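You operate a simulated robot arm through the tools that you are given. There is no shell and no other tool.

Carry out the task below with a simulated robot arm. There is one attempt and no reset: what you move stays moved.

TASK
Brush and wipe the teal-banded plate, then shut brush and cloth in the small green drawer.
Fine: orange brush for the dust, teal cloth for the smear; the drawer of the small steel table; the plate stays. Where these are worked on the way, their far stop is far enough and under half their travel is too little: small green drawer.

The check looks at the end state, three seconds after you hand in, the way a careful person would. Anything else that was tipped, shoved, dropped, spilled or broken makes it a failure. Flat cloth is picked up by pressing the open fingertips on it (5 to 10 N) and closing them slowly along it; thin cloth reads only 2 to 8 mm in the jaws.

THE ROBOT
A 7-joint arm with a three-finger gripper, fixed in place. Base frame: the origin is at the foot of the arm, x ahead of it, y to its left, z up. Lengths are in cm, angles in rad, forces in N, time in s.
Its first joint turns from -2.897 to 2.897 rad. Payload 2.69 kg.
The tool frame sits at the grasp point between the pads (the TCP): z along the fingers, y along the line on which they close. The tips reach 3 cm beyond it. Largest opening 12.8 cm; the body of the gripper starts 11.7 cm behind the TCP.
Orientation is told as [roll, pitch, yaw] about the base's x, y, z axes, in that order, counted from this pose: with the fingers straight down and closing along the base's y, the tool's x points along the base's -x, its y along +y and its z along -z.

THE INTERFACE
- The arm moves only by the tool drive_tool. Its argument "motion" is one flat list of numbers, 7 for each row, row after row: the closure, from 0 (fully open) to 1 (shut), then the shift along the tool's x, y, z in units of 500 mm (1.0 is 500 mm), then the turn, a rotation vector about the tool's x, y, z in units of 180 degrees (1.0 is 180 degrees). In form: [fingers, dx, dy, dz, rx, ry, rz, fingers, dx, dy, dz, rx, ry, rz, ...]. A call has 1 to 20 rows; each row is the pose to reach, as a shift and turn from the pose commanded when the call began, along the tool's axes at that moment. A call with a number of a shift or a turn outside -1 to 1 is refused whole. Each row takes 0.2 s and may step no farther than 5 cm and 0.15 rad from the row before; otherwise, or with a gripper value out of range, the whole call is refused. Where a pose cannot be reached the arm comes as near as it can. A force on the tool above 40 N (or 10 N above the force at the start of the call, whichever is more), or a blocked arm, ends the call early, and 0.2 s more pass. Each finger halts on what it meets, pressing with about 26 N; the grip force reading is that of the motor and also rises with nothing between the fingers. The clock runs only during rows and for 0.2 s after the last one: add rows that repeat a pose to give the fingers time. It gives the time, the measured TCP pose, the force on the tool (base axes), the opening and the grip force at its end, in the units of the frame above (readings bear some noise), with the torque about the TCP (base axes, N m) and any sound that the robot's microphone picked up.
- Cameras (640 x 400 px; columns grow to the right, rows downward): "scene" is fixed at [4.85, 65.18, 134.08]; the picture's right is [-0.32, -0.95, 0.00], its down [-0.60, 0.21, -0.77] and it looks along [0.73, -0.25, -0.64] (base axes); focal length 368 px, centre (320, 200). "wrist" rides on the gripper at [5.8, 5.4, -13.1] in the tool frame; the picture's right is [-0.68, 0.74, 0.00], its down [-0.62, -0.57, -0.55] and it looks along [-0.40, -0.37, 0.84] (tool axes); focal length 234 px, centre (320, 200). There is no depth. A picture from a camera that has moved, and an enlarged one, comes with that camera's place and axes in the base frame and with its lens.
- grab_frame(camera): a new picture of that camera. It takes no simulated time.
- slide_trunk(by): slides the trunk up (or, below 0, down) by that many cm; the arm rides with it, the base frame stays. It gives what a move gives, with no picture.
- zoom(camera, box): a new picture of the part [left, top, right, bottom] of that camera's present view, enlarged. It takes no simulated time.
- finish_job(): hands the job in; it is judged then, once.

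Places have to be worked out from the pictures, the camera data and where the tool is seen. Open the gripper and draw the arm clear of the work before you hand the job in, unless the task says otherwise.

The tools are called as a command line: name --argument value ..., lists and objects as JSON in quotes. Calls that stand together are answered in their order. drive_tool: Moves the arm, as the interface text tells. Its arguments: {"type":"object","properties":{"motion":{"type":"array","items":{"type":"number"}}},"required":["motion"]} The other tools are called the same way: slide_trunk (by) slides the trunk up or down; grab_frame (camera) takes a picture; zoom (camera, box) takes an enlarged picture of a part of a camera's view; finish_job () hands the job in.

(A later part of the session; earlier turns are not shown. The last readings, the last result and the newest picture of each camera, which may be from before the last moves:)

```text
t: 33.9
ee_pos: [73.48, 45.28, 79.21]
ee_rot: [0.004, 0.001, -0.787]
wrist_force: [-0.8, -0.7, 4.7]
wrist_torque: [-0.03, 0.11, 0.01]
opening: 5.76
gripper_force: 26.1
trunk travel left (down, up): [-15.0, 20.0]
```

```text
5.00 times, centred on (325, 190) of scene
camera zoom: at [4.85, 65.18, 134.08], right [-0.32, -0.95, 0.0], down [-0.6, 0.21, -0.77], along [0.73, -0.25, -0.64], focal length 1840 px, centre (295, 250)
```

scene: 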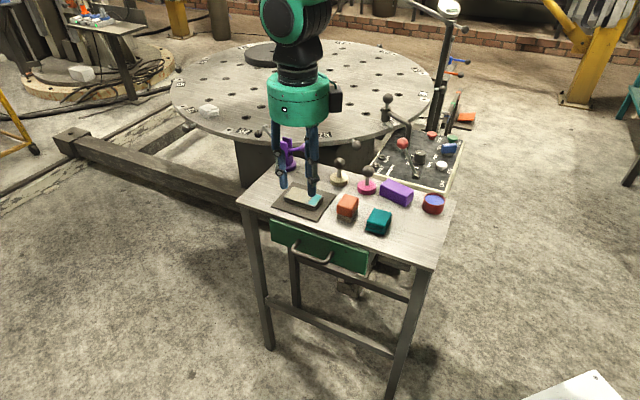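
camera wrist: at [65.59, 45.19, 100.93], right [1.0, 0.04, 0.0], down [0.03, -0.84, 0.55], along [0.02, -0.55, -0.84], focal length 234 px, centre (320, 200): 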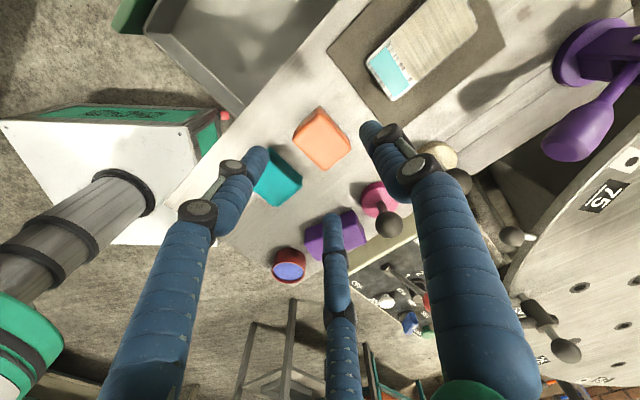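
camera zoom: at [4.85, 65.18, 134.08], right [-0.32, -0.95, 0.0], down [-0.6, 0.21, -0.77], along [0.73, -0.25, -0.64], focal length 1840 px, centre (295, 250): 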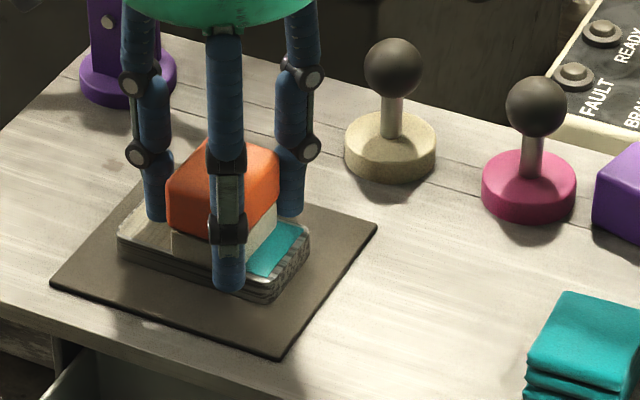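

The force is steady at about 4–5 N and the plate is holding still. I continue the sweep past the far end.

drive_tool --motion '[0.85, 0, 0.014, 0, 0, 0, 0, 0.85, 0, 0.028, 0, 0, 0, 0, 0.85, 0, 0.042, 0, 0, 0, 0, 0.85, 0, 0.056, 0, 0, 0, 0, 0.85, 0, 0.07, 0, 0, 0, 0, 0.85, 0, 0.084, 0, 0, 0, 0, 0.85, 0, 0.098, 0, 0, 0, 0, 0.85, 0, 0.112, 0, 0, 0, 0, 0.85, 0, 0.126, 0, 0, 0, 0, 0.85, 0, 0.126, -0.04, 0, 0, 0]'

zoom --camera "wrist" --box '[170, 50, 470, 250]'

zoom --camera "scene" --box '[270, 150, 380, 230]'

```text
t: 36.1
ee_pos: [77.98, 49.73, 81.13]
ee_rot: [0.001, 0.0, -0.788]
wrist_force: [0.1, -0.3, -1.8]
wrist_torque: [0.02, 0.03, 0.01]
opening: 5.74
gripper_force: 26.1
trunk travel left (down, up): [-15.0, 20.0]
```

```text
2.00 times, centred on (320, 150) of wrist
camera zoom: at [77.71, 57.56, 94.17], right [1.0, 0.04, 0.0], down [0.03, -0.84, 0.55], along [0.02, -0.55, -0.84], focal length 468 px, centre (320, 300)
```

zoom: 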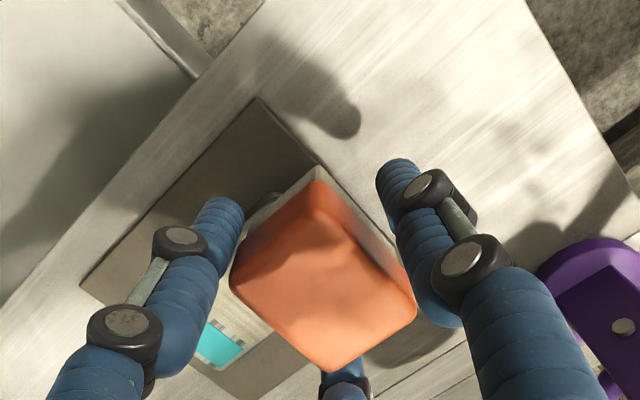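

```text
5.00 times, centred on (325, 190) of scene
camera zoom: at [4.85, 65.18, 134.08], right [-0.32, -0.95, 0.0], down [-0.6, 0.21, -0.77], along [0.73, -0.25, -0.64], focal length 1840 px, centre (295, 250)
```

zoom: 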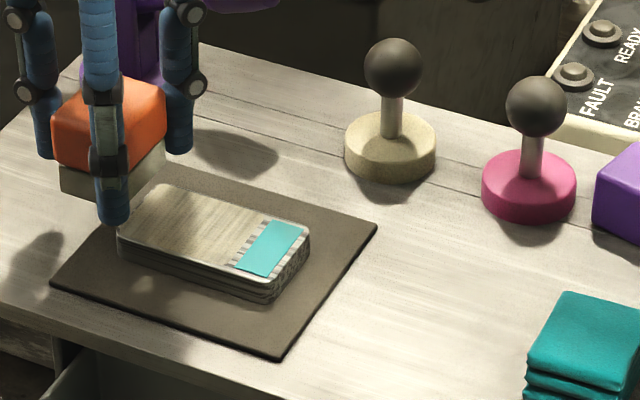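

The sweep is done and the brush is lifted at the far end. I zoom in on the plate surface to compare it with before.

zoom --camera "scene" --box '[280, 175, 340, 215]'

```text
10.00 times, centred on (310, 195) of scene
camera zoom: at [4.85, 65.18, 134.08], right [-0.32, -0.95, 0.0], down [-0.6, 0.21, -0.77], along [0.73, -0.25, -0.64], focal length 3680 px, centre (420, 250)
```

zoom: 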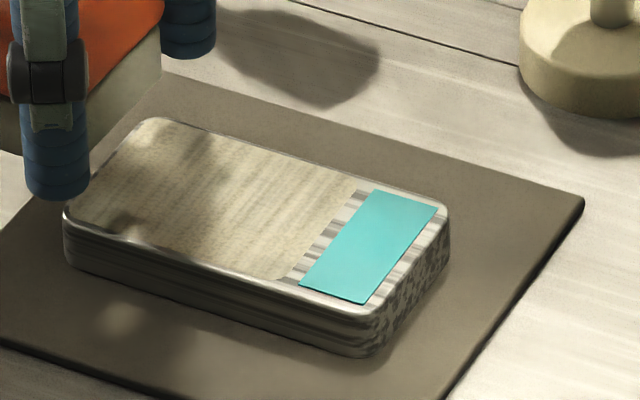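

The dusty film looks barely changed. I make a return stroke at slightly more pressure, shifted toward the far edge of the plate, then look again.

drive_tool --motion '[0.85, -0.02, 0, 0.03, 0, 0, 0, 0.85, -0.02, 0, 0.0415, 0, 0, 0, 0.85, -0.02, -0.02, 0.0415, 0, 0, 0, 0.85, -0.02, -0.04, 0.0415, 0, 0, 0, 0.85, -0.02, -0.06, 0.0415, 0, 0, 0, 0.85, -0.02, -0.08, 0.0415, 0, 0, 0, 0.85, -0.02, -0.1, 0.0415, 0, 0, 0, 0.85, -0.02, -0.12, 0.0415, 0, 0, 0, 0.85, -0.02, -0.14, 0.0415, 0, 0, 0, 0.85, -0.02, -0.16, 0.0415, 0, 0, 0, 0.85, -0.02, -0.18, 0.0415, 0, 0, 0, 0.85, -0.02, -0.2, 0.0415, 0, 0, 0]'

zoom --camera "scene" --box '[280, 175, 340, 215]'

zoom --camera "wrist" --box '[170, 0, 470, 200]'

```text
t: 38.7
ee_pos: [71.45, 41.91, 79.31]
ee_rot: [0.004, 0.001, -0.786]
wrist_force: [-0.6, -0.2, 11.4]
wrist_torque: [0.07, -0.08, 0.0]
opening: 5.76
gripper_force: 26.2
trunk travel left (down, up): [-15.0, 20.0]
```

```text
10.00 times, centred on (310, 195) of scene
camera zoom: at [4.85, 65.18, 134.08], right [-0.32, -0.95, 0.0], down [-0.6, 0.21, -0.77], along [0.73, -0.25, -0.64], focal length 3680 px, centre (420, 250)
```

zoom: 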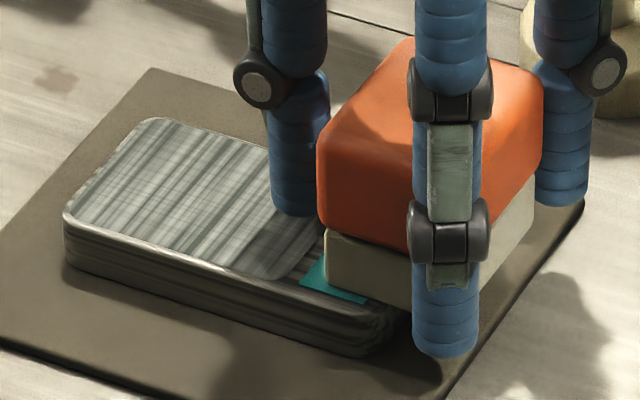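

```text
2.00 times, centred on (320, 100) of wrist
camera zoom: at [71.12, 49.82, 92.37], right [1.0, 0.04, 0.0], down [0.03, -0.84, 0.55], along [0.02, -0.55, -0.84], focal length 468 px, centre (320, 400)
```

zoom: 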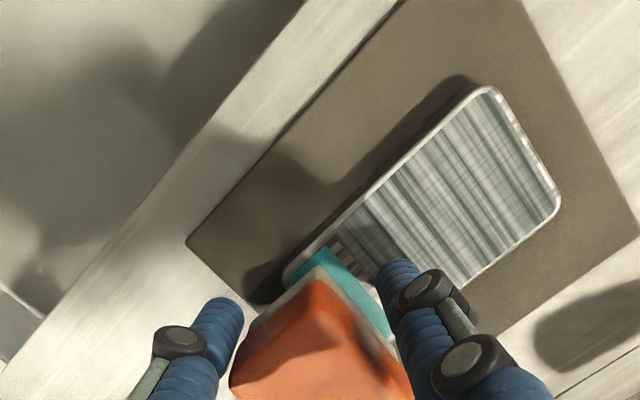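

The beige dust is gone after the second stroke, leaving a greyish film with a crosshatch, which is the smear. I lift off and inspect the whole surface.

drive_tool --motion '[0.85, 0, 0, -0.03, 0, 0, 0, 0.85, 0, -0.06, -0.08, 0, 0, 0, 0.85, 0, -0.12, -0.12, 0, 0, 0, 0.85, 0, -0.12, -0.12, 0, 0, 0]'

zoom --camera "scene" --box '[280, 175, 340, 215]'

zoom --camera "wrist" --box '[290, 20, 450, 120]'

```text
t: 39.7
ee_pos: [67.41, 37.75, 85.23]
ee_rot: [0.005, -0.001, -0.787]
wrist_force: [-0.6, 0.6, -0.1]
wrist_torque: [0.08, -0.04, 0.04]
opening: 5.78
gripper_force: 26.4
trunk travel left (down, up): [-15.0, 20.0]
```

```text
10.00 times, centred on (310, 195) of scene
camera zoom: at [4.85, 65.18, 134.08], right [-0.32, -0.95, 0.0], down [-0.6, 0.21, -0.77], along [0.73, -0.25, -0.64], focal length 3680 px, centre (420, 250)
```

zoom: 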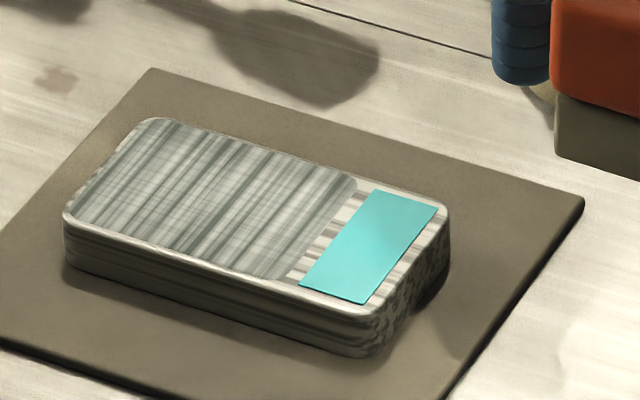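

```text
4.00 times, centred on (370, 70) of wrist
camera zoom: at [67.06, 45.47, 98.27], right [1.0, 0.04, 0.0], down [0.03, -0.84, 0.55], along [0.03, -0.55, -0.84], focal length 937 px, centre (120, 720)
```

zoom: 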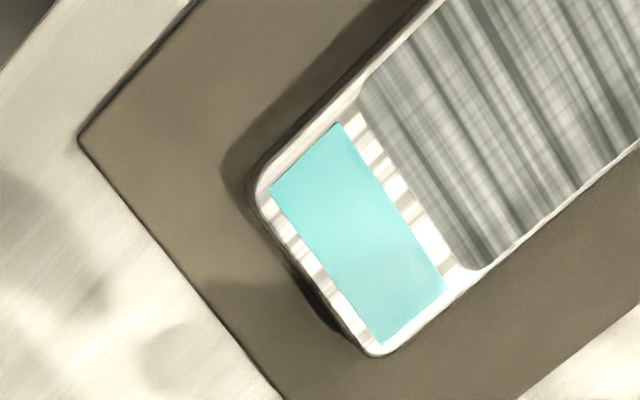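

The dust is fully off and the plate hasn't moved. I carry the brush out over the open drawer at height.

drive_tool --motion '[0.85, 0.06, 0.024, 0, 0, 0, 0, 0.85, 0.12, 0.049, 0, 0, 0, 0, 0.85, 0.18, 0.073, 0, 0, 0, 0, 0.85, 0.24, 0.097, 0, 0, 0, 0, 0.85, 0.2954, 0.1214, 0, 0, 0, 0, 0.85, 0.2954, 0.1214, 0.05, 0, 0, 0, 0.85, 0.2954, 0.1214, 0.1, 0, 0, 0, 0.85, 0.2954, 0.1214, 0.1, 0, 0, 0]'

grab_frame --camera "wrist"

zoom --camera "scene" --box '[220, 140, 420, 300]'

```text
t: 41.5
ee_pos: [61.16, 52.53, 79.95]
ee_rot: [0.003, -0.001, -0.788]
wrist_force: [0.8, 0.0, -0.3]
wrist_torque: [-0.02, 0.03, 0.01]
opening: 5.78
gripper_force: 26.1
trunk travel left (down, up): [-15.0, 20.0]
```

```text
taken
camera wrist: at [60.85, 60.44, 93.06], right [1.0, 0.04, 0.0], down [0.03, -0.84, 0.55], along [0.02, -0.55, -0.84], focal length 234 px, centre (320, 200)
```

wrist: 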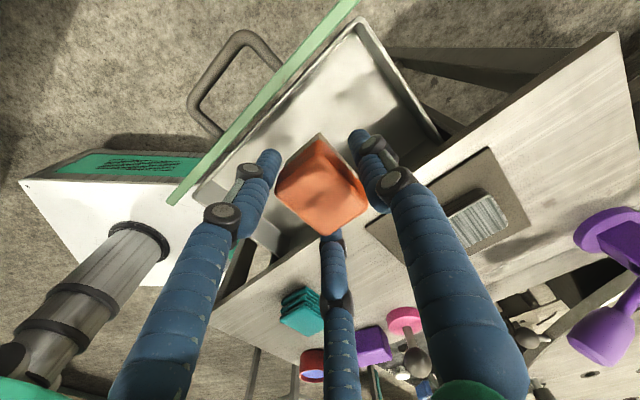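

```text
2.50 times, centred on (320, 220) of scene
camera zoom: at [4.85, 65.18, 134.08], right [-0.32, -0.95, 0.0], down [-0.6, 0.21, -0.77], along [0.73, -0.25, -0.64], focal length 920 px, centre (320, 150)
```

zoom: 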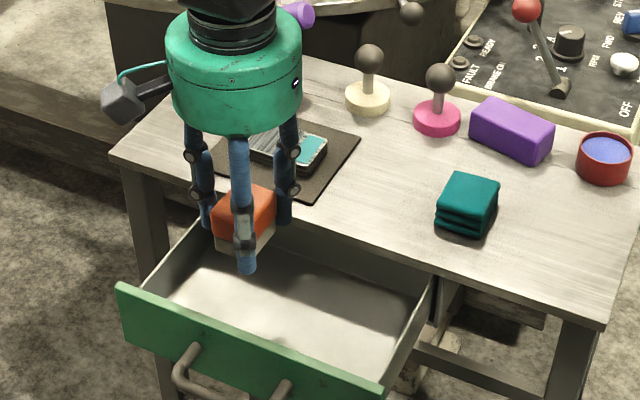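

The brush is over the drawer interior, with the front wall at n≈1 and the side wall at w≈88.7 both clear of the legs. I lower it into the drawer.

drive_tool --motion '[0.85, -0.006, 0, 0.05, 0, 0, 0, 0.85, -0.006, 0, 0.1, 0, 0, 0, 0.85, -0.006, 0, 0.13, 0, 0, 0, 0.85, -0.006, 0, 0.15, 0, 0, 0, 0.85, -0.006, 0, 0.165, 0, 0, 0, 0.85, -0.006, 0, 0.165, 0, 0, 0]'

zoom --camera "wrist" --box '[120, 0, 520, 250]'

zoom --camera "scene" --box '[250, 160, 370, 280]'

```text
t: 42.9
ee_pos: [61.35, 52.28, 72.02]
ee_rot: [0.004, -0.001, -0.786]
wrist_force: [-0.3, -0.2, -0.8]
wrist_torque: [-0.02, 0.01, 0.03]
opening: 5.74
gripper_force: 25.9
trunk travel left (down, up): [-15.0, 20.0]
```

```text
1.60 times, centred on (320, 125) of wrist
camera zoom: at [61.06, 60.08, 85.04], right [1.0, 0.04, 0.0], down [0.03, -0.84, 0.55], along [0.03, -0.55, -0.84], focal length 375 px, centre (320, 320)
```

zoom: 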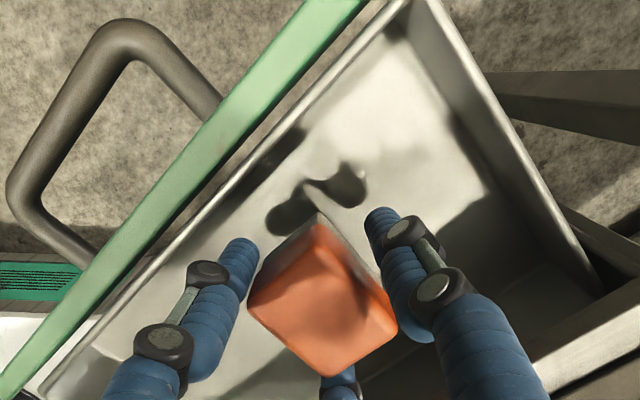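

```text
3.33 times, centred on (310, 220) of scene
camera zoom: at [4.85, 65.18, 134.08], right [-0.32, -0.95, 0.0], down [-0.6, 0.21, -0.77], along [0.73, -0.25, -0.64], focal length 1227 px, centre (353, 133)
```

zoom: 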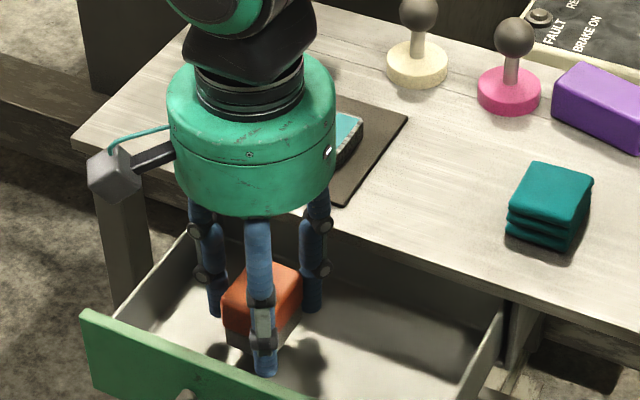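

All clear so far, with the brush bottom near z≈67.8 and the floor still a bit lower. I go down in small steps to feel for the drawer floor.

drive_tool --motion '[0.85, 0, 0, 0.005, 0, 0, 0, 0.85, 0, 0, 0.01, 0, 0, 0, 0.85, 0, 0, 0.015, 0, 0, 0, 0.85, 0, 0, 0.02, 0, 0, 0, 0.85, 0, 0, 0.02, 0, 0, 0]'

zoom --camera "wrist" --box '[170, 50, 470, 250]'

```text
t: 44.1
ee_pos: [61.47, 52.28, 70.97]
ee_rot: [0.004, 0.0, -0.788]
wrist_force: [-0.5, 0.1, -0.7]
wrist_torque: [0.01, 0.02, 0.03]
opening: 5.74
gripper_force: 25.6
trunk travel left (down, up): [-15.0, 20.0]
```

```text
2.00 times, centred on (320, 150) of wrist
camera zoom: at [61.12, 60.15, 84.02], right [1.0, 0.04, 0.0], down [0.03, -0.84, 0.55], along [0.02, -0.55, -0.84], focal length 468 px, centre (320, 300)
```

zoom: 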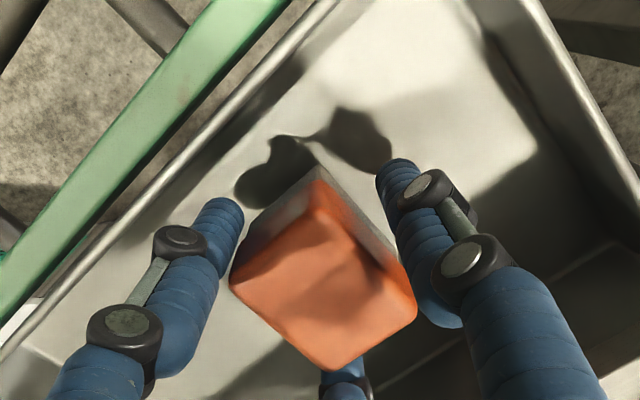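

No contact yet. I continue down another centimetre in 2 mm steps.

drive_tool --motion '[0.85, 0, 0, 0.004, 0, 0, 0, 0.85, 0, 0, 0.008, 0, 0, 0, 0.85, 0, 0, 0.012, 0, 0, 0, 0.85, 0, 0, 0.016, 0, 0, 0, 0.85, 0, 0, 0.02, 0, 0, 0]'

```text
t: 45.3
ee_pos: [61.52, 52.46, 69.97]
ee_rot: [0.002, 0.001, -0.786]
wrist_force: [-0.1, 0.6, 0.7]
wrist_torque: [0.01, -0.01, -0.02]
opening: 5.75
gripper_force: 26.0
trunk travel left (down, up): [-15.0, 20.0]
```

Still free. I look at the shadow and the leg tips to judge what remains.

drive_tool --motion '[0.85, 0, 0, 0.003, 0, 0, 0, 0.85, 0, 0, 0.006, 0, 0, 0, 0.85, 0, 0, 0.009, 0, 0, 0]'

zoom --camera "wrist" --box '[170, 50, 470, 250]'

zoom --camera "scene" --box '[270, 200, 350, 270]'

```text
t: 46.1
ee_pos: [61.46, 52.33, 69.76]
ee_rot: [0.009, 0.0, -0.788]
wrist_force: [-2.7, -2.1, 25.2]
wrist_torque: [-0.33, 0.44, 0.01]
opening: 5.78
gripper_force: 25.7
trunk travel left (down, up): [-15.0, 20.0]
```

```text
2.00 times, centred on (320, 150) of wrist
camera zoom: at [61.13, 60.13, 82.88], right [1.0, 0.04, 0.01], down [0.03, -0.84, 0.54], along [0.03, -0.54, -0.84], focal length 468 px, centre (320, 300)
```

zoom: 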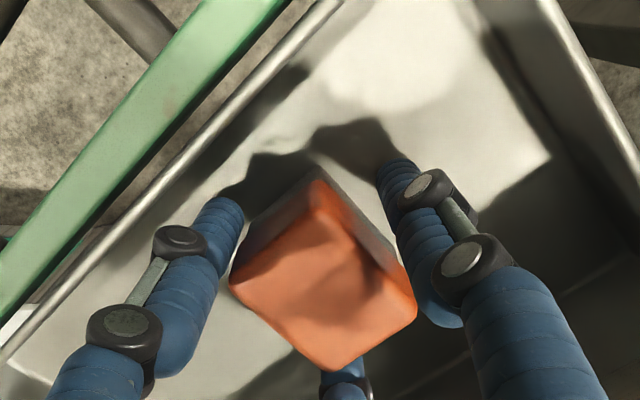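

```text
5.71 times, centred on (310, 235) of scene
camera zoom: at [4.85, 65.18, 134.08], right [-0.32, -0.95, 0.0], down [-0.6, 0.21, -0.77], along [0.73, -0.25, -0.64], focal length 2103 px, centre (377, 0)
```

zoom: 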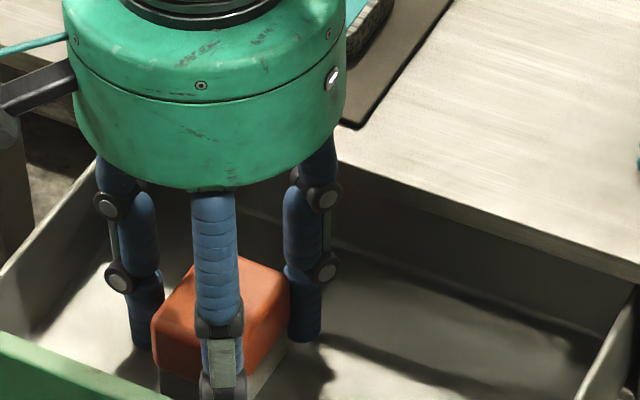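

The brush is on the drawer floor at TCP z≈69.8. I relieve the press by 2 mm, open just enough to release, and lift straight up.

drive_tool --motion '[0.85, 0, 0, -0.002, 0, 0, 0, 0.85, 0, 0, -0.004, 0, 0, 0, 0.52, 0, 0, -0.004, 0, 0, 0, 0.48, 0, 0, -0.004, 0, 0, 0, 0.44, 0, 0, -0.004, 0, 0, 0, 0.44, 0, 0, -0.004, 0, 0, 0]'

zoom --camera "wrist" --box '[170, 50, 470, 250]'

```text
t: 47.5
ee_pos: [61.42, 52.18, 69.6]
ee_rot: [0.003, -0.001, -0.788]
wrist_force: [0.3, 0.2, 1.3]
wrist_torque: [0.02, 0.02, 0.0]
opening: 7.15
gripper_force: 0.0
trunk travel left (down, up): [-15.0, 20.0]
```

```text
2.00 times, centred on (320, 150) of wrist
camera zoom: at [61.08, 60.1, 82.73], right [1.0, 0.04, 0.0], down [0.03, -0.84, 0.55], along [0.02, -0.55, -0.84], focal length 468 px, centre (320, 300)
```

zoom: 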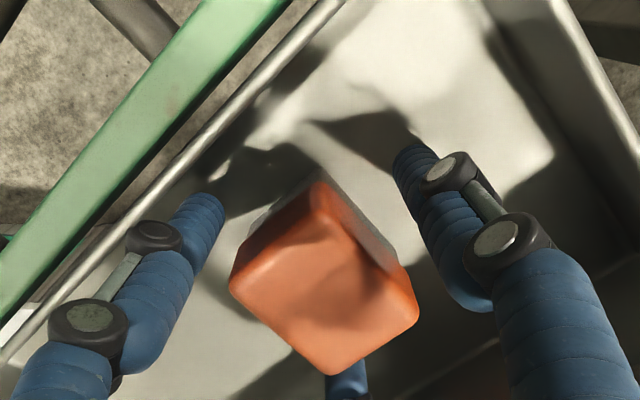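

The brush is released and upright on the drawer floor. I lift clear and move over the cloth.

drive_tool --motion '[0.44, 0, 0, -0.03, 0, 0, 0, 0.44, 0, 0, -0.1, 0, 0, 0, 0.44, 0, 0, -0.19, 0, 0, 0, 0.44, 0, 0, -0.28, 0, 0, 0, 0.42, 0, 0, -0.37, 0, 0, 0, 0.4, -0.0567, -0.0626, -0.37, 0, 0, 0, 0.375, -0.1134, -0.1252, -0.37, 0, 0, 0, 0.375, -0.1702, -0.1878, -0.37, 0, 0, 0, 0.375, -0.2269, -0.2504, -0.37, 0, 0, 0, 0.375, -0.2836, -0.313, -0.37, 0, 0, 0, 0.375, -0.2836, -0.313, -0.37, 0, 0, 0]'

zoom --camera "wrist" --box '[200, 60, 440, 220]'

zoom --camera "scene" --box '[220, 140, 460, 300]'

```text
t: 49.9
ee_pos: [59.96, 31.18, 88.26]
ee_rot: [0.005, 0.001, -0.787]
wrist_force: [-0.3, 0.3, 1.1]
wrist_torque: [0.05, 0.01, 0.01]
opening: 8.01
gripper_force: 0.0
trunk travel left (down, up): [-15.0, 20.0]
```

```text
2.50 times, centred on (320, 140) of wrist
camera zoom: at [59.72, 38.97, 101.26], right [1.0, 0.04, 0.0], down [0.03, -0.84, 0.55], along [0.03, -0.55, -0.84], focal length 585 px, centre (320, 350)
```

zoom: 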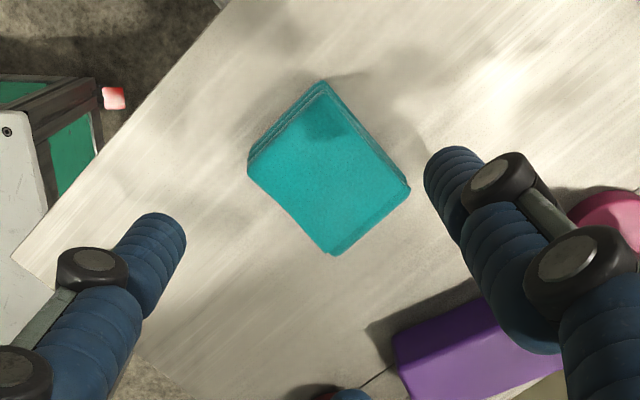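

```text
2.50 times, centred on (340, 220) of scene
camera zoom: at [4.85, 65.18, 134.08], right [-0.32, -0.95, 0.0], down [-0.6, 0.21, -0.77], along [0.73, -0.25, -0.64], focal length 920 px, centre (270, 150)
```

zoom: 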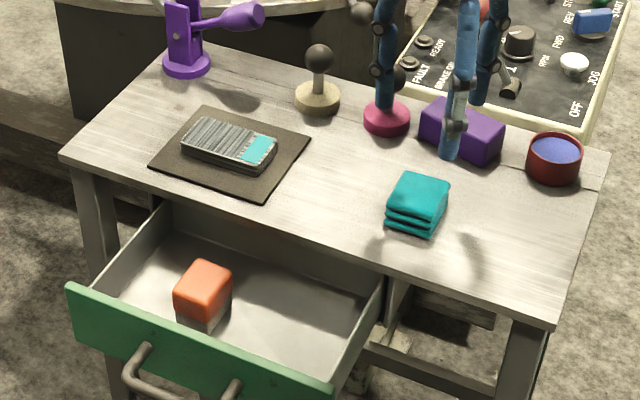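

The cloth centre is ≈[60.6, 31.5], and the brush stands properly in the drawer. I correct by half a centimetre and descend around the cloth, to tips ≈0.5 cm above the table.

drive_tool --motion '[0.375, -0.004, 0.01, 0.05, 0, 0, 0, 0.375, -0.004, 0.01, 0.1, 0, 0, 0, 0.375, -0.004, 0.01, 0.15, 0, 0, 0, 0.375, -0.004, 0.01, 0.19, 0, 0, 0, 0.375, -0.004, 0.01, 0.21, 0, 0, 0, 0.375, -0.004, 0.01, 0.225, 0, 0, 0, 0.375, -0.004, 0.01, 0.225, 0, 0, 0]'

zoom --camera "wrist" --box '[170, 50, 470, 250]'

zoom --camera "scene" --box '[330, 160, 450, 260]'

```text
t: 51.5
ee_pos: [60.98, 31.5, 77.01]
ee_rot: [0.002, 0.0, -0.786]
wrist_force: [0.5, 0.5, 1.4]
wrist_torque: [0.03, 0.0, -0.03]
opening: 8.0
gripper_force: 0.1
trunk travel left (down, up): [-15.0, 20.0]
```

```text
2.00 times, centred on (320, 150) of wrist
camera zoom: at [60.61, 39.31, 90.05], right [1.0, 0.04, 0.0], down [0.03, -0.84, 0.55], along [0.02, -0.55, -0.84], focal length 468 px, centre (320, 300)
```

zoom: 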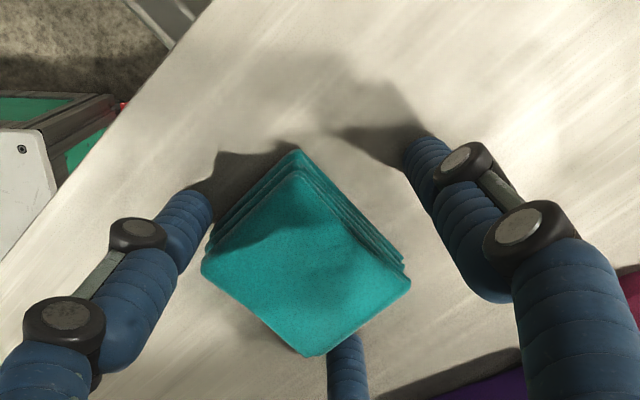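

```text
4.00 times, centred on (390, 210) of scene
camera zoom: at [4.85, 65.18, 134.08], right [-0.32, -0.95, 0.0], down [-0.6, 0.21, -0.77], along [0.73, -0.25, -0.64], focal length 1472 px, centre (40, 160)
```

zoom: 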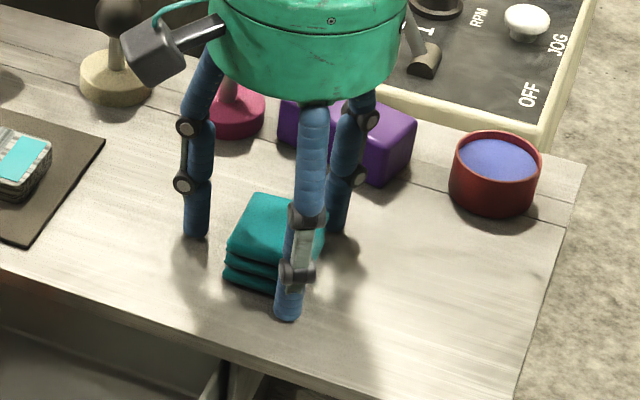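

The cloth sits slightly toward -w/-n from the hand centre. I nudge the open hand by 0.7 cm to centre it, then close slowly.

drive_tool --motion '[0.375, 0.007, -0.012, 0.002, 0, 0, 0, 0.375, 0.007, -0.012, 0.002, 0, 0, 0, 0.41, 0.007, -0.012, 0.002, 0, 0, 0, 0.45, 0.007, -0.012, 0.002, 0, 0, 0, 0.49, 0.007, -0.012, 0.002, 0, 0, 0, 0.52, 0.007, -0.012, 0.002, 0, 0, 0, 0.55, 0.007, -0.012, 0.002, 0, 0, 0, 0.58, 0.007, -0.012, 0.002, 0, 0, 0, 0.62, 0.007, -0.012, 0.002, 0, 0, 0, 0.66, 0.007, -0.012, 0.002, 0, 0, 0, 0.7, 0.007, -0.012, 0.002, 0, 0, 0, 0.7, 0.007, -0.012, 0.002, 0, 0, 0]'

zoom --camera "wrist" --box '[170, 50, 470, 250]'

zoom --camera "scene" --box '[330, 160, 450, 260]'

```text
t: 54.1
ee_pos: [60.23, 31.2, 76.76]
ee_rot: [0.002, 0.0, -0.787]
wrist_force: [-5.2, 1.6, 8.3]
wrist_torque: [0.14, 0.54, -0.07]
opening: 7.02
gripper_force: 24.0
trunk travel left (down, up): [-15.0, 20.0]
```

```text
2.00 times, centred on (320, 150) of wrist
camera zoom: at [59.89, 39.12, 89.96], right [1.0, 0.04, 0.0], down [0.03, -0.84, 0.55], along [0.03, -0.55, -0.84], focal length 468 px, centre (320, 300)
```

zoom: 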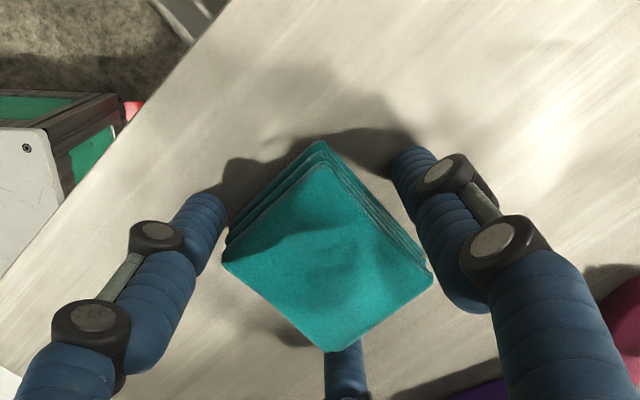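

```text
4.00 times, centred on (390, 210) of scene
camera zoom: at [4.85, 65.18, 134.08], right [-0.32, -0.95, 0.0], down [-0.6, 0.21, -0.77], along [0.73, -0.25, -0.64], focal length 1472 px, centre (40, 160)
```

zoom: 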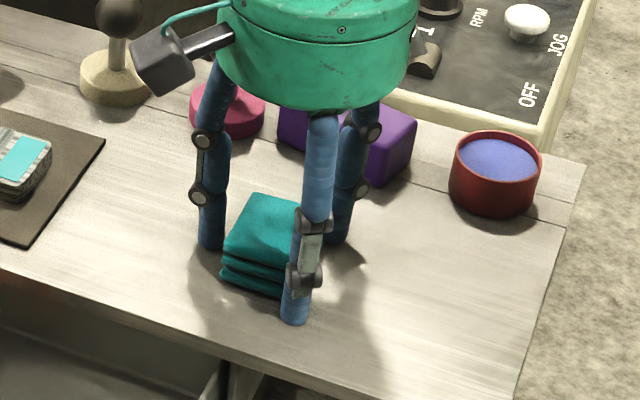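

The grip reads 24 N at a 7.0 cm opening, with a small side load. I lift 1 cm slowly to see whether the cloth comes along and the load vanishes.

drive_tool --motion '[0.75, 0, 0, -0.004, 0, 0, 0, 0.75, 0, 0, -0.01, 0, 0, 0, 0.75, 0, 0, -0.02, 0, 0, 0, 0.75, 0, 0, -0.03, 0, 0, 0, 0.75, 0, 0, -0.03, 0, 0, 0]'

zoom --camera "wrist" --box '[170, 50, 470, 250]'

zoom --camera "scene" --box '[330, 160, 450, 260]'

```text
t: 55.3
ee_pos: [60.26, 31.1, 78.27]
ee_rot: [0.002, -0.001, -0.788]
wrist_force: [0.8, 0.8, -0.3]
wrist_torque: [0.0, 0.0, 0.01]
opening: 7.0
gripper_force: 25.9
trunk travel left (down, up): [-15.0, 20.0]
```

```text
2.00 times, centred on (320, 150) of wrist
camera zoom: at [59.87, 39.07, 91.39], right [1.0, 0.04, 0.0], down [0.03, -0.84, 0.55], along [0.02, -0.55, -0.84], focal length 468 px, centre (320, 300)
```

zoom: 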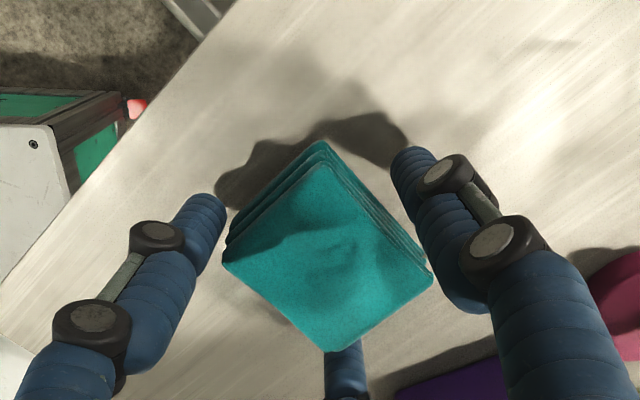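

```text
4.00 times, centred on (390, 210) of scene
camera zoom: at [4.85, 65.18, 134.08], right [-0.32, -0.95, 0.0], down [-0.6, 0.21, -0.77], along [0.73, -0.25, -0.64], focal length 1472 px, centre (40, 160)
```

zoom: 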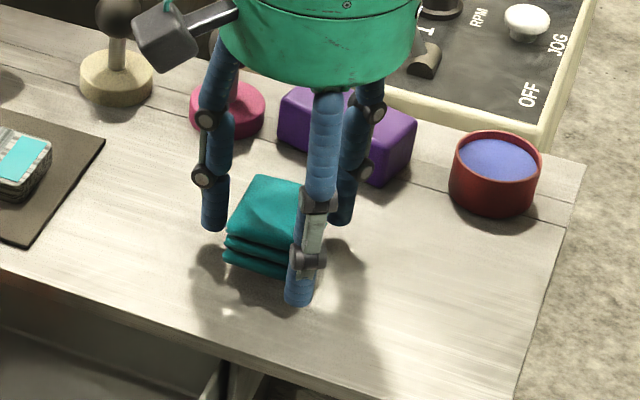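

The cloth comes up cleanly with no load, its underside about 3.4 cm below the TCP. I raise it, carry it to the teal end of the plate and lower to about 1 cm above.

drive_tool --motion '[0.78, 0, 0, -0.07, 0, 0, 0, 0.78, 0, 0, -0.134, 0, 0, 0, 0.78, 0, 0.08, -0.134, 0, 0, 0, 0.78, 0, 0.16, -0.134, 0, 0, 0, 0.78, 0, 0.24, -0.134, 0, 0, 0, 0.78, 0.001, 0.316, -0.134, 0, 0, 0, 0.78, 0.001, 0.316, -0.08, 0, 0, 0, 0.78, 0.001, 0.316, -0.0266, 0, 0, 0, 0.78, 0.001, 0.316, -0.0266, 0, 0, 0]'

zoom --camera "wrist" --box '[170, 50, 470, 250]'

zoom --camera "scene" --box '[280, 170, 350, 220]'

```text
t: 57.3
ee_pos: [71.09, 42.41, 79.76]
ee_rot: [0.004, 0.0, -0.786]
wrist_force: [-0.1, 0.2, -0.7]
wrist_torque: [-0.04, 0.0, -0.04]
opening: 6.98
gripper_force: 26.3
trunk travel left (down, up): [-15.0, 20.0]
```

```text
2.00 times, centred on (320, 150) of wrist
camera zoom: at [70.86, 50.34, 92.77], right [1.0, 0.04, 0.0], down [0.03, -0.84, 0.55], along [0.02, -0.55, -0.84], focal length 468 px, centre (320, 300)
```

zoom: 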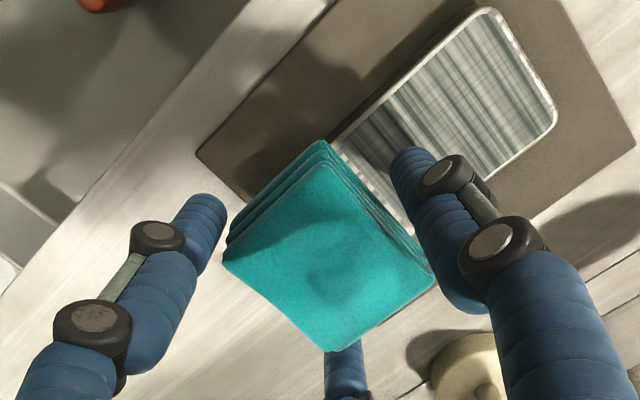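

```text
8.00 times, centred on (315, 195) of scene
camera zoom: at [4.85, 65.18, 134.08], right [-0.32, -0.95, 0.0], down [-0.6, 0.21, -0.77], along [0.73, -0.25, -0.64], focal length 2944 px, centre (360, 240)
```

zoom: 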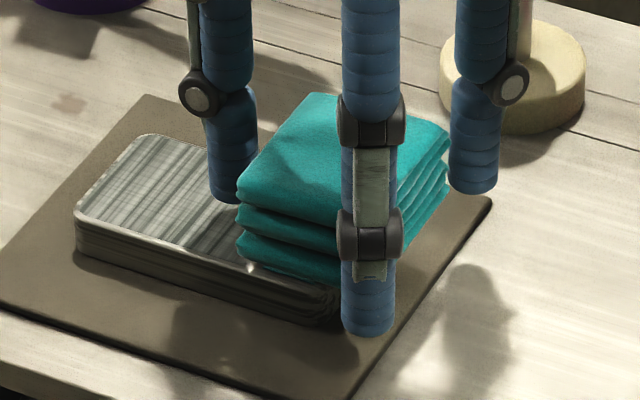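

The cloth lines up with the plate. I lower it gently to contact.

drive_tool --motion '[0.78, 0, 0, 0.01, 0, 0, 0, 0.78, 0, 0, 0.015, 0, 0, 0, 0.78, 0, 0, 0.018, 0, 0, 0, 0.78, 0, 0, 0.02, 0, 0, 0]'

```text
t: 58.3
ee_pos: [71.35, 42.42, 78.75]
ee_rot: [0.005, -0.001, -0.788]
wrist_force: [-2.8, -0.3, 6.5]
wrist_torque: [0.04, 0.01, 0.03]
opening: 6.97
gripper_force: 26.2
trunk travel left (down, up): [-15.0, 20.0]
```

Contact is at 6.5 N, a good wiping pressure. I sweep toward the +w end.

drive_tool --motion '[0.78, 0, 0.02, 0, 0, 0, 0, 0.78, 0, 0.04, 0, 0, 0, 0, 0.78, 0, 0.06, 0, 0, 0, 0, 0.78, 0, 0.08, 0, 0, 0, 0, 0.78, 0, 0.1, 0, 0, 0, 0, 0.78, 0, 0.12, 0, 0, 0, 0, 0.78, 0, 0.14, 0, 0, 0, 0, 0.78, 0, 0.16, 0, 0, 0, 0, 0.78, 0, 0.175, 0, 0, 0, 0]'

zoom --camera "wrist" --box '[170, 50, 470, 250]'

zoom --camera "scene" --box '[280, 170, 350, 220]'

```text
t: 60.3
ee_pos: [77.47, 48.44, 78.81]
ee_rot: [0.005, -0.001, -0.786]
wrist_force: [-2.1, -2.0, 7.8]
wrist_torque: [-0.16, 0.12, 0.01]
opening: 6.97
gripper_force: 25.4
trunk travel left (down, up): [-15.0, 20.0]
```

```text
2.00 times, centred on (320, 150) of wrist
camera zoom: at [77.13, 56.37, 91.85], right [1.0, 0.04, 0.0], down [0.03, -0.84, 0.55], along [0.03, -0.55, -0.84], focal length 468 px, centre (320, 300)
```

zoom: 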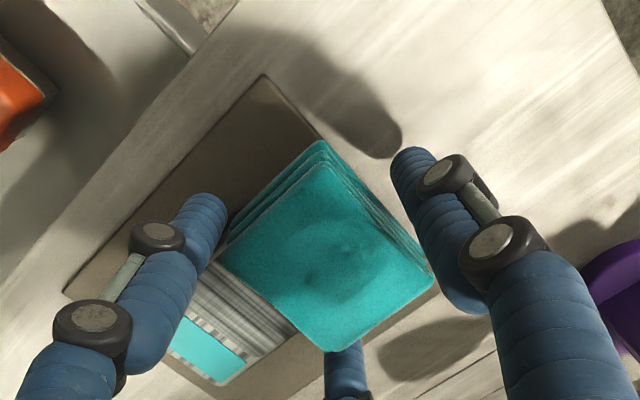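

```text
8.00 times, centred on (315, 195) of scene
camera zoom: at [4.85, 65.18, 134.08], right [-0.32, -0.95, 0.0], down [-0.6, 0.21, -0.77], along [0.73, -0.25, -0.64], focal length 2944 px, centre (360, 240)
```

zoom: 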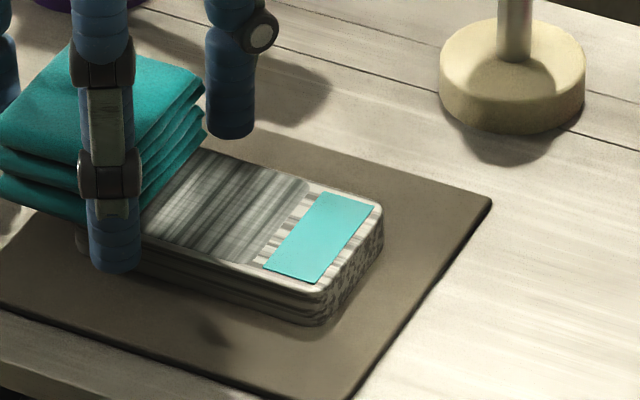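

The plate stays put. I sweep back toward the teal end, with a slight offset to cover the edges.

drive_tool --motion '[0.78, -0.008, -0.01, 0, 0, 0, 0, 0.78, -0.008, -0.03, 0, 0, 0, 0, 0.78, -0.008, -0.05, 0, 0, 0, 0, 0.78, -0.008, -0.07, 0, 0, 0, 0, 0.78, -0.008, -0.09, 0, 0, 0, 0, 0.78, -0.008, -0.11, 0, 0, 0, 0, 0.78, -0.008, -0.13, 0, 0, 0, 0, 0.78, -0.008, -0.15, 0, 0, 0, 0, 0.78, -0.008, -0.17, 0, 0, 0, 0, 0.78, -0.008, -0.185, 0, 0, 0, 0]'

zoom --camera "wrist" --box '[170, 0, 470, 200]'

zoom --camera "scene" --box '[280, 170, 350, 220]'

```text
t: 62.5
ee_pos: [71.06, 41.7, 78.77]
ee_rot: [0.003, 0.0, -0.788]
wrist_force: [-0.1, 0.6, 10.3]
wrist_torque: [0.43, -0.4, 0.03]
opening: 6.98
gripper_force: 26.1
trunk travel left (down, up): [-15.0, 20.0]
```

```text
2.00 times, centred on (320, 100) of wrist
camera zoom: at [70.79, 49.53, 91.83], right [1.0, 0.04, 0.0], down [0.03, -0.84, 0.55], along [0.02, -0.55, -0.84], focal length 468 px, centre (320, 400)
```

zoom: 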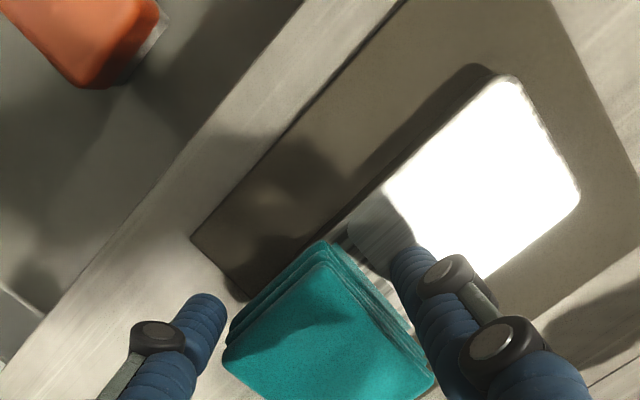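

```text
8.00 times, centred on (315, 195) of scene
camera zoom: at [4.85, 65.18, 134.08], right [-0.32, -0.95, 0.0], down [-0.6, 0.21, -0.77], along [0.73, -0.25, -0.64], focal length 2944 px, centre (360, 240)
```

zoom: 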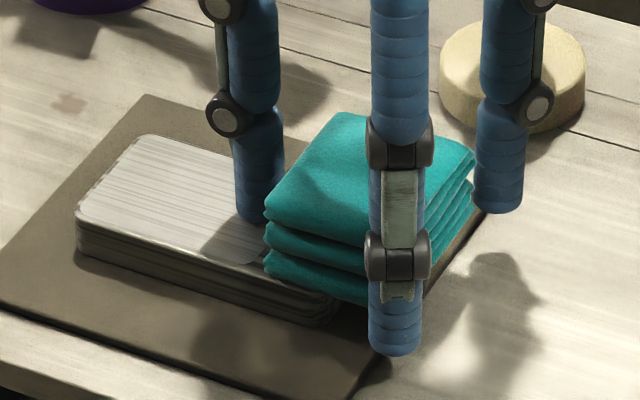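

The smear is gone and the surface is now bright. I lift off and inspect the whole plate.

drive_tool --motion '[0.78, 0, 0, -0.03, 0, 0, 0, 0.78, 0, -0.06, -0.08, 0, 0, 0, 0.78, 0, -0.12, -0.13, 0, 0, 0, 0.78, 0, -0.12, -0.13, 0, 0, 0]'

zoom --camera "scene" --box '[280, 175, 340, 215]'

zoom --camera "wrist" --box '[280, 0, 480, 125]'

```text
t: 63.5
ee_pos: [66.89, 37.24, 85.31]
ee_rot: [0.005, 0.0, -0.786]
wrist_force: [0.0, -0.7, 0.0]
wrist_torque: [0.04, -0.04, 0.01]
opening: 6.97
gripper_force: 26.2
trunk travel left (down, up): [-15.0, 20.0]
```

```text
10.00 times, centred on (310, 195) of scene
camera zoom: at [4.85, 65.18, 134.08], right [-0.32, -0.95, 0.0], down [-0.6, 0.21, -0.77], along [0.73, -0.25, -0.64], focal length 3680 px, centre (420, 250)
```

zoom: 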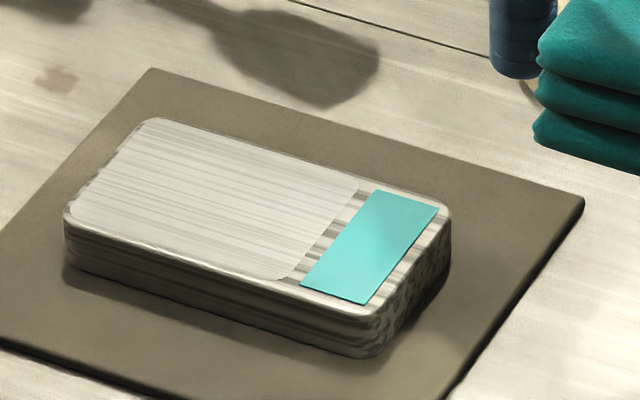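

```text
3.20 times, centred on (380, 62) of wrist
camera zoom: at [66.61, 45.11, 98.41], right [1.0, 0.04, 0.0], down [0.03, -0.84, 0.55], along [0.03, -0.55, -0.84], focal length 749 px, centre (128, 640)
```

zoom: 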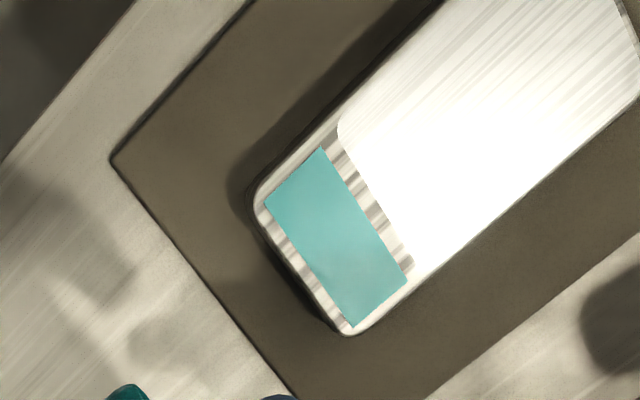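

The plate is uniformly clean and in its original place. I carry the cloth to the -w side of the drawer, clear of the brush, and lower partway.

drive_tool --motion '[0.78, 0.07, -0.0135, 0, 0, 0, 0, 0.78, 0.14, -0.027, 0, 0, 0, 0, 0.78, 0.21, -0.04, 0, 0, 0, 0, 0.78, 0.2832, -0.054, 0, 0, 0, 0, 0.78, 0.2832, -0.054, 0.06, 0, 0, 0, 0.78, 0.2832, -0.054, 0.12, 0, 0, 0, 0.78, 0.2832, -0.054, 0.12, 0, 0, 0]'

grab_frame --camera "wrist"

zoom --camera "scene" --box '[220, 140, 420, 300]'

```text
t: 65.1
ee_pos: [54.98, 45.62, 79.18]
ee_rot: [0.002, -0.002, -0.788]
wrist_force: [0.1, 0.4, -0.7]
wrist_torque: [-0.02, 0.03, 0.01]
opening: 6.93
gripper_force: 26.0
trunk travel left (down, up): [-15.0, 20.0]
```

```text
taken
camera wrist: at [54.66, 53.42, 92.29], right [1.0, 0.04, 0.0], down [0.03, -0.84, 0.55], along [0.02, -0.55, -0.84], focal length 234 px, centre (320, 200)
```

wrist: 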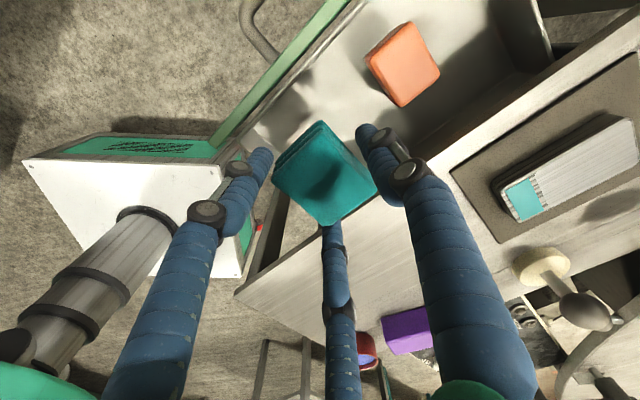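

```text
2.50 times, centred on (320, 220) of scene
camera zoom: at [4.85, 65.18, 134.08], right [-0.32, -0.95, 0.0], down [-0.6, 0.21, -0.77], along [0.73, -0.25, -0.64], focal length 920 px, centre (320, 150)
```

zoom: 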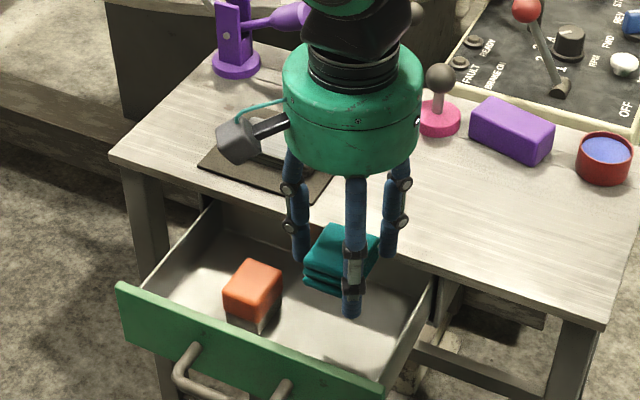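

Before lowering, I check the clearance to the drawer's side wall in a closer wrist view.

zoom --camera "wrist" --box '[180, 60, 440, 260]'

zoom --camera "scene" --box '[300, 200, 400, 280]'

```text
2.00 times, centred on (310, 160) of wrist
camera zoom: at [54.66, 53.42, 92.29], right [1.0, 0.04, 0.0], down [0.03, -0.84, 0.55], along [0.02, -0.55, -0.84], focal length 468 px, centre (340, 280)
```

zoom: 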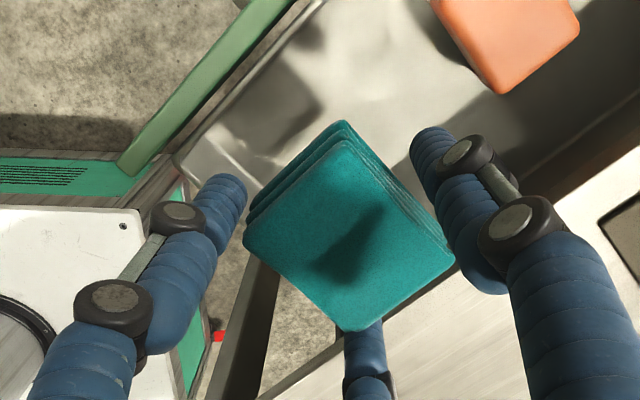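

```text
5.00 times, centred on (350, 240) of scene
camera zoom: at [4.85, 65.18, 134.08], right [-0.32, -0.95, 0.0], down [-0.6, 0.21, -0.77], along [0.73, -0.25, -0.64], focal length 1840 px, centre (170, 0)
```

zoom: 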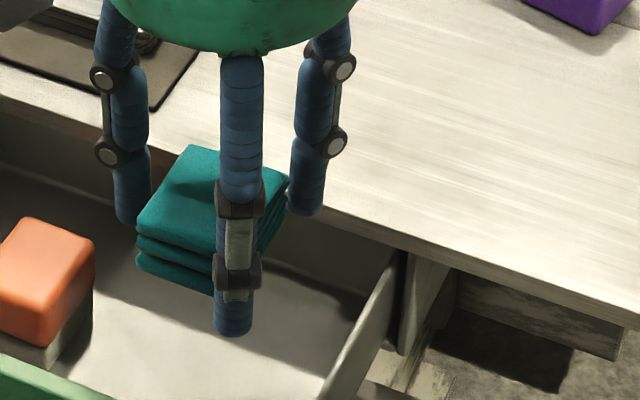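

The wall is at w≈65.9 and the legs stay about 2 cm inside it. I lower the cloth into the drawer, slowing near the floor.

drive_tool --motion '[0.78, 0, 0, 0.05, 0, 0, 0, 0.78, 0, 0, 0.1, 0, 0, 0, 0.78, 0, 0, 0.14, 0, 0, 0, 0.78, 0, 0, 0.165, 0, 0, 0, 0.78, 0, 0, 0.182, 0, 0, 0, 0.78, 0, 0, 0.182, 0, 0, 0]'

zoom --camera "scene" --box '[280, 180, 400, 280]'

zoom --camera "wrist" --box '[180, 60, 440, 260]'

```text
t: 66.5
ee_pos: [55.08, 45.71, 69.96]
ee_rot: [0.005, 0.0, -0.788]
wrist_force: [0.3, 0.2, -0.3]
wrist_torque: [-0.02, 0.03, -0.01]
opening: 6.94
gripper_force: 26.0
trunk travel left (down, up): [-15.0, 20.0]
```

```text
4.00 times, centred on (340, 230) of scene
camera zoom: at [4.85, 65.18, 134.08], right [-0.32, -0.95, 0.0], down [-0.6, 0.21, -0.77], along [0.73, -0.25, -0.64], focal length 1472 px, centre (240, 80)
```

zoom: 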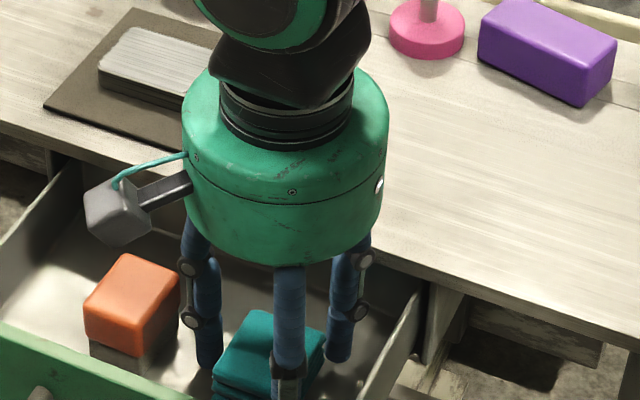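

```text
2.00 times, centred on (310, 160) of wrist
camera zoom: at [54.8, 53.53, 83.09], right [1.0, 0.04, 0.0], down [0.03, -0.84, 0.55], along [0.03, -0.55, -0.84], focal length 468 px, centre (340, 280)
```

zoom: 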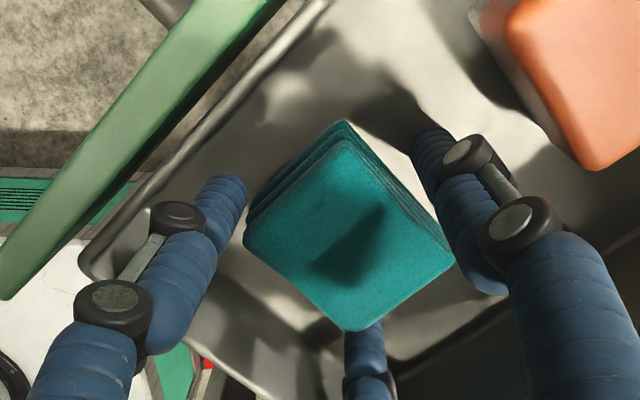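

All clear, with about 1 cm to go. I lower in 2 mm steps to the floor.

drive_tool --motion '[0.78, 0, 0, 0.005, 0, 0, 0, 0.78, 0, 0, 0.01, 0, 0, 0, 0.78, 0, 0, 0.013, 0, 0, 0, 0.78, 0, 0, 0.013, 0, 0, 0]'

```text
t: 67.5
ee_pos: [55.05, 45.67, 69.39]
ee_rot: [0.005, -0.001, -0.788]
wrist_force: [0.0, -0.6, -0.2]
wrist_torque: [-0.04, 0.0, 0.0]
opening: 6.95
gripper_force: 25.5
trunk travel left (down, up): [-15.0, 20.0]
```

No contact yet at 69.4. I go a further 2 mm, then 1 mm at a time.

drive_tool --motion '[0.78, 0, 0, 0.003, 0, 0, 0, 0.78, 0, 0, 0.005, 0, 0, 0, 0.78, 0, 0, 0.005, 0, 0, 0]'

```text
t: 68.3
ee_pos: [55.1, 45.55, 69.34]
ee_rot: [0.005, 0.001, -0.786]
wrist_force: [-5.5, -5.5, 27.4]
wrist_torque: [-0.51, 0.73, 0.11]
opening: 6.95
gripper_force: 26.1
trunk travel left (down, up): [-15.0, 20.0]
```

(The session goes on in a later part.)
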